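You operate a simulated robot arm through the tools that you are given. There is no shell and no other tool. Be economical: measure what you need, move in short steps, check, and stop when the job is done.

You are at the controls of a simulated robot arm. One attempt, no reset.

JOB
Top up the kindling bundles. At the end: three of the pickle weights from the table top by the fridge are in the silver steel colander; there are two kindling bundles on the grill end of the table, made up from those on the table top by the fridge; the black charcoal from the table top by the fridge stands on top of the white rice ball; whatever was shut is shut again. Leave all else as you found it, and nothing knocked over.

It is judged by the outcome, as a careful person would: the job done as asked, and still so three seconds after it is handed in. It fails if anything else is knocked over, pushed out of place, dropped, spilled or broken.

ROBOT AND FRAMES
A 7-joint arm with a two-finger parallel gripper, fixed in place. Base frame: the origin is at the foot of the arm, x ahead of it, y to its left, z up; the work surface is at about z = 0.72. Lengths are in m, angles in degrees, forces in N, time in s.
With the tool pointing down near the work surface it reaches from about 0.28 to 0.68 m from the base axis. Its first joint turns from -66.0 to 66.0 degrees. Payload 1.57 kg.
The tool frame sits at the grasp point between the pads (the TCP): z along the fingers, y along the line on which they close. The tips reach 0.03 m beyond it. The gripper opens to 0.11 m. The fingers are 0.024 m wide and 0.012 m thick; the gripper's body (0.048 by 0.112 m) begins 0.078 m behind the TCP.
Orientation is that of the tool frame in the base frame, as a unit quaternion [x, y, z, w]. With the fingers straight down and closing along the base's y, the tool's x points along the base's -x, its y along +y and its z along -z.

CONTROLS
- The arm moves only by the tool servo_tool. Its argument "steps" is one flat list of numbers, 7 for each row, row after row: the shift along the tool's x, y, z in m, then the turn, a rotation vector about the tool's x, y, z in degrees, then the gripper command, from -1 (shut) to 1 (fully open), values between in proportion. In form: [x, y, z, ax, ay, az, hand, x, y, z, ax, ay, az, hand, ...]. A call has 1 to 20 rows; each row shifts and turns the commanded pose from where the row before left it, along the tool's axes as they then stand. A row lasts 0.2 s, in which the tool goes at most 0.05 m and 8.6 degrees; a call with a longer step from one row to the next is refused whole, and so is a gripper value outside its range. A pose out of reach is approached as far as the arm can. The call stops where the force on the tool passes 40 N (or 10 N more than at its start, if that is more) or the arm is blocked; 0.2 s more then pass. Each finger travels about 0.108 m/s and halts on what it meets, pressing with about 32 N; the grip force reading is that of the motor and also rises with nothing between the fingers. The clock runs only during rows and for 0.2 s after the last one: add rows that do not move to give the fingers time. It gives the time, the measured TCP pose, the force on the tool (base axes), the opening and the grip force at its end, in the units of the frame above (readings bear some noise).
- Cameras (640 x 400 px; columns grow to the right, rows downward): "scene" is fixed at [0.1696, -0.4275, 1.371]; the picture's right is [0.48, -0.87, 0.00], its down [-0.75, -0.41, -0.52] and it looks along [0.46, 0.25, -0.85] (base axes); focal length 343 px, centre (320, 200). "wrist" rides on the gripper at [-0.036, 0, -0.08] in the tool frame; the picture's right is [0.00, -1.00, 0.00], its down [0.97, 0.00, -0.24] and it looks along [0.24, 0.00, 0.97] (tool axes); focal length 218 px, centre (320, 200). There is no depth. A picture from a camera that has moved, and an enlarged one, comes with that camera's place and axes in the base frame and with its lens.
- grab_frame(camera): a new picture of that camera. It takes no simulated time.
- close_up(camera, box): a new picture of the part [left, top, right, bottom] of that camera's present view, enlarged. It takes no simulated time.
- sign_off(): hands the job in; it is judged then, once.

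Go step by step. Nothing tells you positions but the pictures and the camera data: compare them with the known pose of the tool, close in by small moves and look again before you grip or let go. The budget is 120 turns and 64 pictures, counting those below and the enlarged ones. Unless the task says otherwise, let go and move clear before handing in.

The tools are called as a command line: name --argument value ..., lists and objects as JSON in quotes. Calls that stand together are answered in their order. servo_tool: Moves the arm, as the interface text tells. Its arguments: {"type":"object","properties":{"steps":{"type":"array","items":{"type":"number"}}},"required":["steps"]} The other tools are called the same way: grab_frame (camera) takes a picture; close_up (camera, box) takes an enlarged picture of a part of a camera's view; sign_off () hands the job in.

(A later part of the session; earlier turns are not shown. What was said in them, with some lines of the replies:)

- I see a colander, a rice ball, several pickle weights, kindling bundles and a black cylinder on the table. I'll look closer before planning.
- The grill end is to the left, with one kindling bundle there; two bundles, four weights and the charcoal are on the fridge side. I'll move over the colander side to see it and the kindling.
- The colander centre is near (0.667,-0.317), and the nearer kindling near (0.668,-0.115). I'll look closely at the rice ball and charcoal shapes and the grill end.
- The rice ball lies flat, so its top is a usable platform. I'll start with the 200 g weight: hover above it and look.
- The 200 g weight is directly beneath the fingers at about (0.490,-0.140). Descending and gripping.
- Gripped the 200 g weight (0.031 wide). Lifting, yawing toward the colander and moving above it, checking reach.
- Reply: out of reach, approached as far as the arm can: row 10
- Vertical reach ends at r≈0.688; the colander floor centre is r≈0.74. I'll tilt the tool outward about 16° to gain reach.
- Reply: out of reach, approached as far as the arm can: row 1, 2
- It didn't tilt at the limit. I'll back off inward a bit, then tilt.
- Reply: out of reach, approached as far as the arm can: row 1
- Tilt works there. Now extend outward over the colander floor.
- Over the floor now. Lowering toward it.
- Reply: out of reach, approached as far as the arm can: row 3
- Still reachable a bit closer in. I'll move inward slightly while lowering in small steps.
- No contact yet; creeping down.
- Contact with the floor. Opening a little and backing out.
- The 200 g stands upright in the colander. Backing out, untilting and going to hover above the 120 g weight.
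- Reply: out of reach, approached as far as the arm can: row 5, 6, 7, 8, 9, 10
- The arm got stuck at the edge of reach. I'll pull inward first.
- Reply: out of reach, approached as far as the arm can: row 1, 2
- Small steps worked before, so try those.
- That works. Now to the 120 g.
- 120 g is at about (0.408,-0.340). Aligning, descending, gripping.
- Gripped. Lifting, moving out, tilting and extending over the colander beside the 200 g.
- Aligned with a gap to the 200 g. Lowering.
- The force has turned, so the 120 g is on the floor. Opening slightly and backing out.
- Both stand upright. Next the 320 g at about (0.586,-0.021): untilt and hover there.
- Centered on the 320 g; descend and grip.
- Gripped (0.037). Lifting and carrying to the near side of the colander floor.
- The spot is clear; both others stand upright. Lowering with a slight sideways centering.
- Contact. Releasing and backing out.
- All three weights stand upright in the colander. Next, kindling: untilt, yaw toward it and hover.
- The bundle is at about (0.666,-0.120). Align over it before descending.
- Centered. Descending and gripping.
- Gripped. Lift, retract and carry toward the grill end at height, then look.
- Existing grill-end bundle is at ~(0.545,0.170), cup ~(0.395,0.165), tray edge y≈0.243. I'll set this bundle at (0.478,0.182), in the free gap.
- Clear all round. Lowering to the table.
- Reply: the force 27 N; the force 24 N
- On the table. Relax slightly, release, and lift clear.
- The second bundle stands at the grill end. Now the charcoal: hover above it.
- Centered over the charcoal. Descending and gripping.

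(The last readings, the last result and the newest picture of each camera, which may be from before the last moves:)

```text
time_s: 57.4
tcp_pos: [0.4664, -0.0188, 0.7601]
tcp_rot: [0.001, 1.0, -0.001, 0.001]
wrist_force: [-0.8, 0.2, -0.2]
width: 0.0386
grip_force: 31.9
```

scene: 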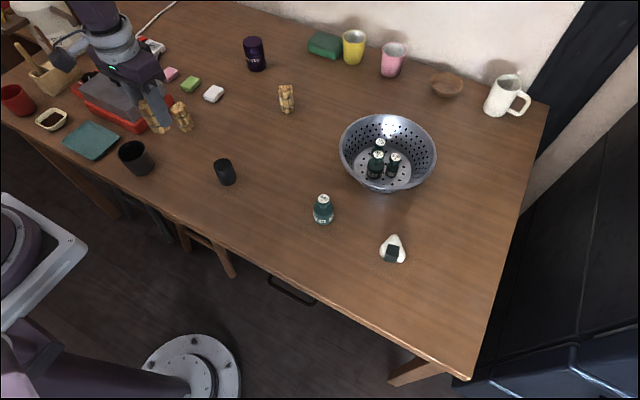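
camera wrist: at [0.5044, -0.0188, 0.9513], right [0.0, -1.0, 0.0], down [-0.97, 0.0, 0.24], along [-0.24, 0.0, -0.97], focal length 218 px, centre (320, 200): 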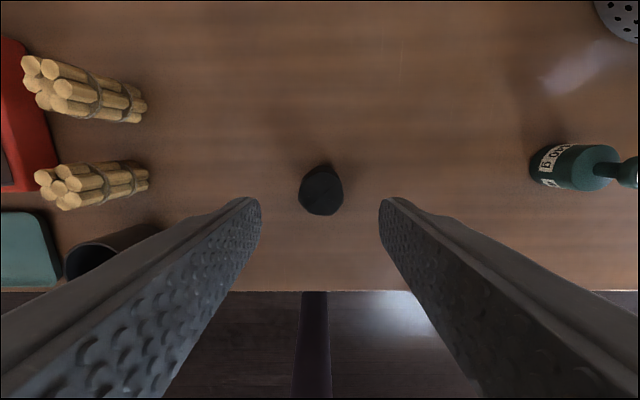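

Gripped. Lift, and carry to a spot just short of the rice ball to view it.

servo_tool --steps '[0, 0, -0.045, 0, 0, 0, -1, 0, 0, -0.045, 0, 0, 0, -1, 0, 0, -0.045, 0, 0, 0, -1, 0.0051, -0.0446, 0, 0, 0, 0, -1, 0.0051, -0.0446, 0, 0, 0, 0, -1, 0.0051, -0.0446, 0, 0, 0, 0, -1, 0.0051, -0.0446, 0, 0, 0, 0, -1, 0.0051, -0.0446, 0, 0, 0, 0, -1, 0.0051, -0.0446, 0, 0, 0, 0, -1, 0.0051, -0.0446, 0, 0, 0, 0, -1, 0.0051, -0.0446, 0, 0, 0, 0, -1, 0.0051, -0.0446, 0, 0, 0, 0, -1, 0, 0, 0, 0, 0, 0, -1]'

grab_frame --camera "wrist"

```text
time_s: 60.2
tcp_pos: [0.4176, -0.4167, 0.897]
tcp_rot: [0.0, 1.0, -0.001, 0.001]
wrist_force: [0.4, -0.5, 0.0]
width: 0.0386
grip_force: 32.0
```

```text
29 pictures are left
camera wrist: at [0.4559, -0.4177, 0.9748], right [0.0, -1.0, 0.0], down [-0.97, 0.0, 0.24], along [-0.24, 0.0, -0.97], focal length 218 px, centre (320, 200)
```

wrist: 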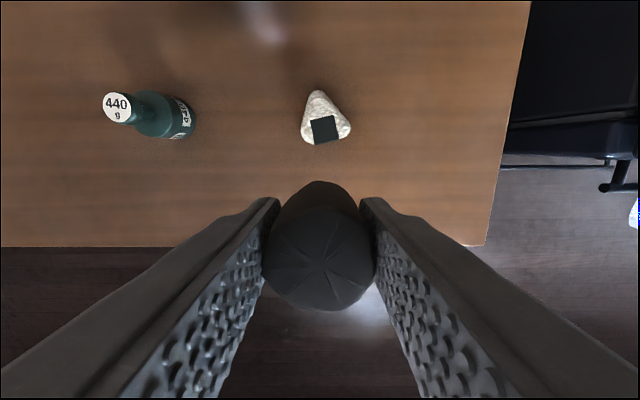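

The rice ball is at about (0.479,-0.421). A close-up to judge its top.

close_up --camera "wrist" --box '[280, 75, 370, 155]'

close_up --camera "scene" --box '[350, 215, 440, 280]'

```text
5.00 times, centred on (325, 115) of wrist
camera zoom: at [0.4559, -0.4177, 0.9748], right [0.0, -1.0, 0.0], down [-0.97, 0.0, 0.24], along [-0.24, 0.0, -0.97], focal length 1091 px, centre (295, 625)
```

zoom: 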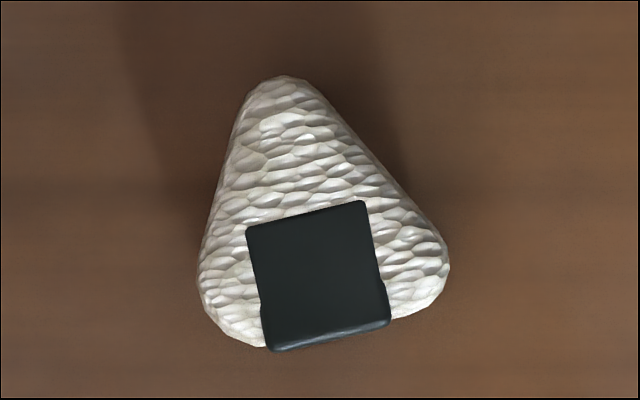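

```text
6.15 times, centred on (395, 248) of scene
camera zoom: at [0.1696, -0.4276, 1.371], right [0.48, -0.87, 0.0], down [-0.75, -0.41, -0.52], along [0.46, 0.25, -0.85], focal length 2112 px, centre (-142, -92)
```

zoom: 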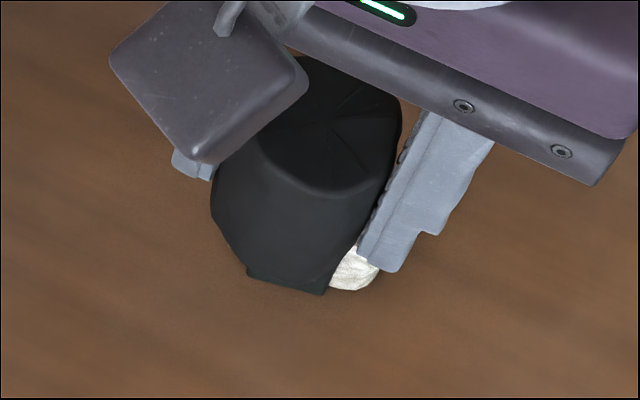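

The top is flat with the nori pad over its near half; I'll centre the charcoal around (0.475,-0.4225). Moving over and lowering part way.

servo_tool --steps '[-0.029, -0.003, 0, 0, 0, 0, -1, -0.029, -0.003, 0, 0, 0, 0, -1, 0, 0, 0.035, 0, 0, 0, -1, 0, 0, 0.045, 0, 0, 0, -1, 0, 0, 0, 0, 0, 0, -1]'

close_up --camera "scene" --box '[350, 190, 450, 280]'

grab_frame --camera "wrist"

```text
time_s: 61.4
tcp_pos: [0.4791, -0.4242, 0.8157]
tcp_rot: [0.0, 1.0, -0.001, 0.001]
wrist_force: [-0.2, 0.6, -0.4]
width: 0.0386
grip_force: 32.0
```

```text
4.44 times, centred on (400, 235) of scene
camera zoom: at [0.1696, -0.4275, 1.371], right [0.48, -0.87, 0.0], down [-0.75, -0.41, -0.52], along [0.46, 0.25, -0.85], focal length 1526 px, centre (-36, 44)
```

zoom: 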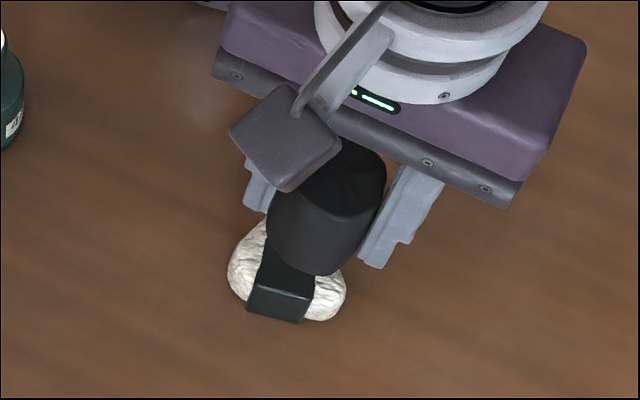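

```text
25 pictures are left
camera wrist: at [0.516, -0.4252, 0.8949], right [0.0, -1.0, 0.0], down [-0.97, 0.0, 0.24], along [-0.24, 0.0, -0.97], focal length 218 px, centre (320, 200)
```

wrist: 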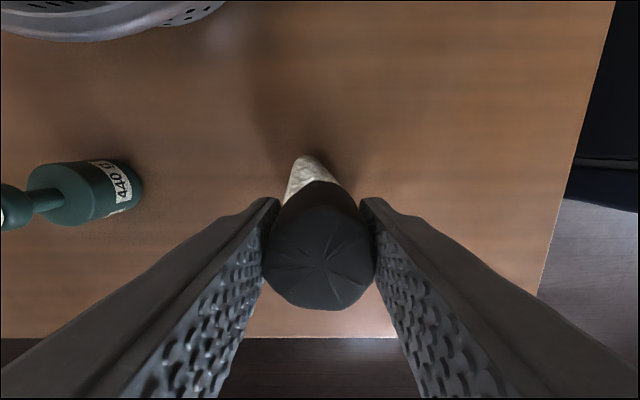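

Nearly aligned; nudging 2 mm inward and creeping down.

servo_tool --steps '[0.0025, 0.001, 0.005, 0, 0, 0, -1, 0, 0, 0.005, 0, 0, 0, -1, 0, 0, 0, 0, 0, 0, -1]'

servo_tool --steps '[0, 0, 0.004, 0, 0, 0, -1, 0, 0, 0, 0, 0, 0, -1]'

servo_tool --steps '[0, 0, 0.003, 0, 0, 0, -1, 0, 0, 0, 0, 0, 0, -1]'

```text
time_s: 62.2
tcp_pos: [0.4768, -0.4238, 0.8065]
tcp_rot: [0.0, 1.0, 0.0, 0.002]
wrist_force: [-0.8, 0.7, -1.2]
width: 0.0387
grip_force: 32.3
```

```text
time_s: 62.8
tcp_pos: [0.4768, -0.424, 0.8043]
tcp_rot: [0.0, 1.0, -0.001, 0.003]
wrist_force: [-0.6, -0.2, -0.7]
width: 0.0385
grip_force: 31.9
```

```text
time_s: 63.4
tcp_pos: [0.4765, -0.4246, 0.7998]
tcp_rot: [0.0, 1.0, -0.001, 0.001]
wrist_force: [-0.4, -0.9, -0.8]
width: 0.0385
grip_force: 31.7
```

servo_tool --steps '[0, 0, 0.003, 0, 0, 0, -1, 0, 0, 0, 0, 0, 0, -1]'

close_up --camera "scene" --box '[350, 190, 450, 280]'

```text
time_s: 64.0
tcp_pos: [0.4758, -0.4242, 0.7968]
tcp_rot: [0.0, 1.0, -0.001, 0.001]
wrist_force: [-0.2, 0.6, -1.1]
width: 0.0386
grip_force: 32.0
```

```text
4.44 times, centred on (400, 235) of scene
camera zoom: at [0.1696, -0.4276, 1.371], right [0.48, -0.87, 0.0], down [-0.75, -0.41, -0.52], along [0.46, 0.25, -0.85], focal length 1526 px, centre (-36, 44)
```

zoom: 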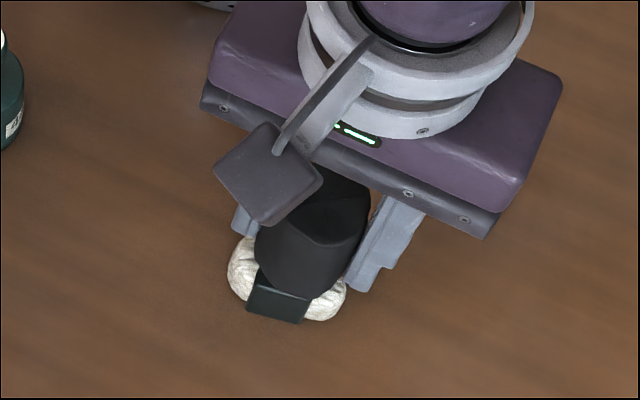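

The charcoal is centred over the nori pad. Continuing down.

servo_tool --steps '[0, 0, 0.003, 0, 0, 0, -1, 0, 0, 0, 0, 0, 0, -1]'

servo_tool --steps '[0, 0, 0.002, 0, 0, 0, -1, 0, 0, 0, 0, 0, 0, -1]'

servo_tool --steps '[0, 0, 0.002, 0, 0, 0, -1, 0, 0, 0, 0, 0, 0, -1]'

```text
time_s: 64.6
tcp_pos: [0.4762, -0.4248, 0.7937]
tcp_rot: [0.001, 1.0, -0.001, 0.001]
wrist_force: [-0.6, -0.3, 0.1]
width: 0.0388
grip_force: 31.7
```

```text
time_s: 65.2
tcp_pos: [0.476, -0.4249, 0.7933]
tcp_rot: [0.001, 1.0, 0.0, 0.001]
wrist_force: [-0.3, 0.3, -0.5]
width: 0.039
grip_force: 31.5
```

```text
time_s: 65.8
tcp_pos: [0.4771, -0.425, 0.7901]
tcp_rot: [-0.001, 1.0, -0.001, 0.002]
wrist_force: [0.1, 0.4, -0.6]
width: 0.0386
grip_force: 31.6
```

servo_tool --steps '[0, 0, 0.002, 0, 0, 0, -1, 0, 0, 0, 0, 0, 0, -1]'

servo_tool --steps '[0, 0, 0.002, 0, 0, 0, -1, 0, 0, 0, 0, 0, 0, -1]'

```text
time_s: 66.4
tcp_pos: [0.476, -0.4254, 0.7898]
tcp_rot: [0.0, 1.0, -0.003, 0.003]
wrist_force: [-2.5, 2.7, 27.7]
width: 0.0389
grip_force: 31.8
```

```text
time_s: 66.8
tcp_pos: [0.4781, -0.4254, 0.7891]
tcp_rot: [0.0, 1.0, -0.003, 0.002]
wrist_force: [-3.1, 3.5, 10.7]
width: 0.0386
grip_force: 31.7
stopped in row 1: the force on the tool passed its limit (the readings are from after the stop); the commanded pose is now the measured one
```

Solid contact. Easing slightly and opening slowly.

servo_tool --steps '[0, 0, -0.0008, 0, 0, 0, -1, 0, 0, 0, 0, 0, 0, -0.25, 0, 0, 0, 0, 0, 0, -0.15, 0, 0, 0, 0, 0, 0, -0.05, 0, 0, 0, 0, 0, 0, -0.05]'

close_up --camera "scene" --box '[350, 190, 450, 280]'

grab_frame --camera "wrist"

```text
time_s: 68.0
tcp_pos: [0.4769, -0.4253, 0.7894]
tcp_rot: [0.001, 1.0, -0.003, 0.002]
wrist_force: [1.1, -0.6, 0.0]
width: 0.0522
grip_force: 0.1
```

```text
4.44 times, centred on (400, 235) of scene
camera zoom: at [0.1696, -0.4275, 1.371], right [0.48, -0.87, 0.0], down [-0.75, -0.41, -0.52], along [0.46, 0.25, -0.85], focal length 1526 px, centre (-36, 44)
```

zoom: 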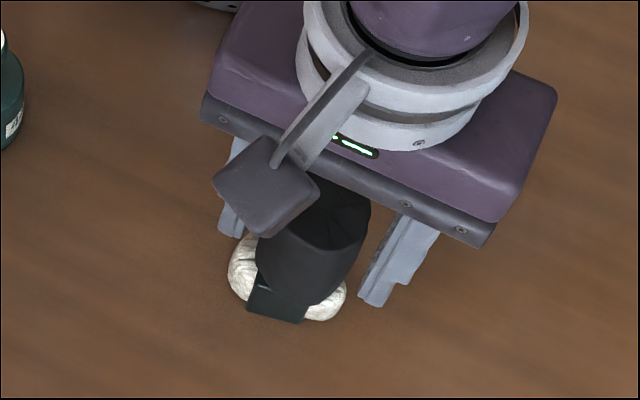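

```text
22 pictures are left
camera wrist: at [0.513, -0.4255, 0.868], right [0.0, -1.0, 0.01], down [-0.97, 0.0, 0.23], along [-0.23, 0.0, -0.97], focal length 218 px, centre (320, 200)
```

wrist: 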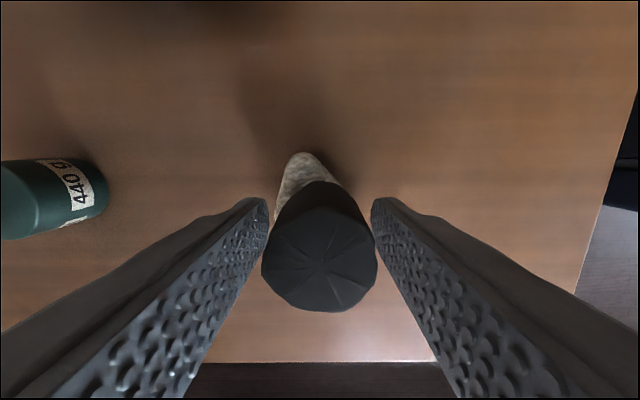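

The charcoal stays standing. Open a bit more and lift straight up, then swing clear and check everything.

servo_tool --steps '[0, 0, 0, 0, 0, 0, 0.15, 0, 0, 0, 0, 0, 0, 0.15, 0, 0, -0.02, 0, 0, 0, 0.15, 0, 0, -0.04, 0, 0, 0, 0.15, 0, 0, -0.045, 0, 0, 0, 0.15, 0, 0, -0.045, 0, 0, 0, 0.15, 0.03, 0.035, 0, 0, 0, 0, 0.15, 0.02, 0.045, 0, 0, 0, 0, 0.15, 0.02, 0.045, 0, 0, 0, 0, 0.15, 0.0, 0.045, 0, 0, 0, 0, 0.15, 0.0, 0.045, 0, 0, 0, 0, 0.15, 0.0, 0.045, 0, 0, 0, 0, 0.15]'

grab_frame --camera "scene"

close_up --camera "scene" --box '[310, 100, 450, 280]'

close_up --camera "scene" --box '[0, 0, 300, 200]'

```text
time_s: 70.6
tcp_pos: [0.4031, -0.1641, 0.9372]
tcp_rot: [0.001, 1.0, -0.003, 0.004]
wrist_force: [-0.4, 0.0, -0.1]
width: 0.0634
grip_force: 0.0
```

```text
21 pictures are left
```

scene: 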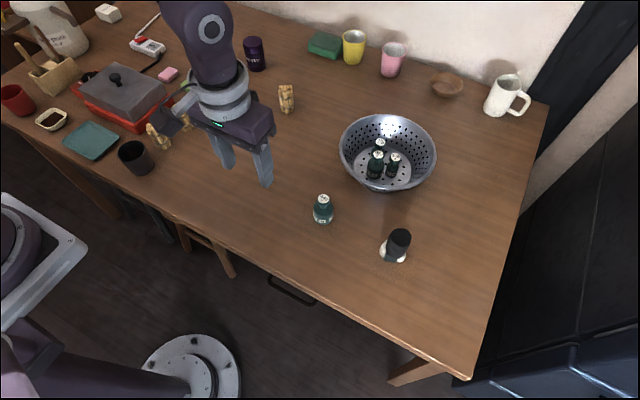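

```text
2.22 times, centred on (380, 190) of scene
camera zoom: at [0.1695, -0.4276, 1.3711], right [0.48, -0.87, 0.0], down [-0.75, -0.41, -0.52], along [0.46, 0.25, -0.85], focal length 763 px, centre (187, 222)
```

zoom: 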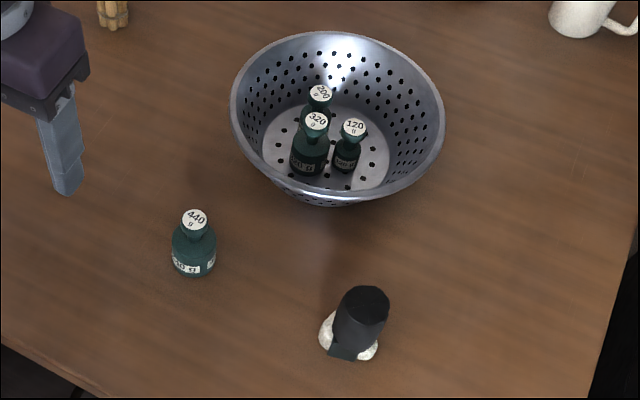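

```text
2.00 times, centred on (150, 100) of scene
camera zoom: at [0.1695, -0.4276, 1.3711], right [0.48, -0.87, 0.0], down [-0.75, -0.41, -0.52], along [0.46, 0.25, -0.85], focal length 686 px, centre (660, 400)
```

zoom: 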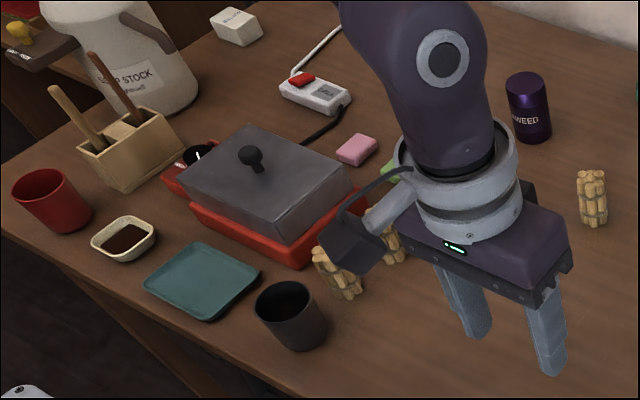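

All is in place: three weights upright in the colander, two bundles standing at the grill end, the charcoal standing on the rice ball, and the gripper clear. Handing in.

sign_off

```text
The job is handed in.
```

The job is handed in, and the last pictures before that showed every part done:

- **Pickle weights:** the 120, 200 and 320 g weights stand in the colander.
- **Kindling:** I moved one bundle over from the fridge side, so two now stand at the grill end.
- **Charcoal:** it stands on the rice ball.

I opened nothing, and nothing looked knocked over.
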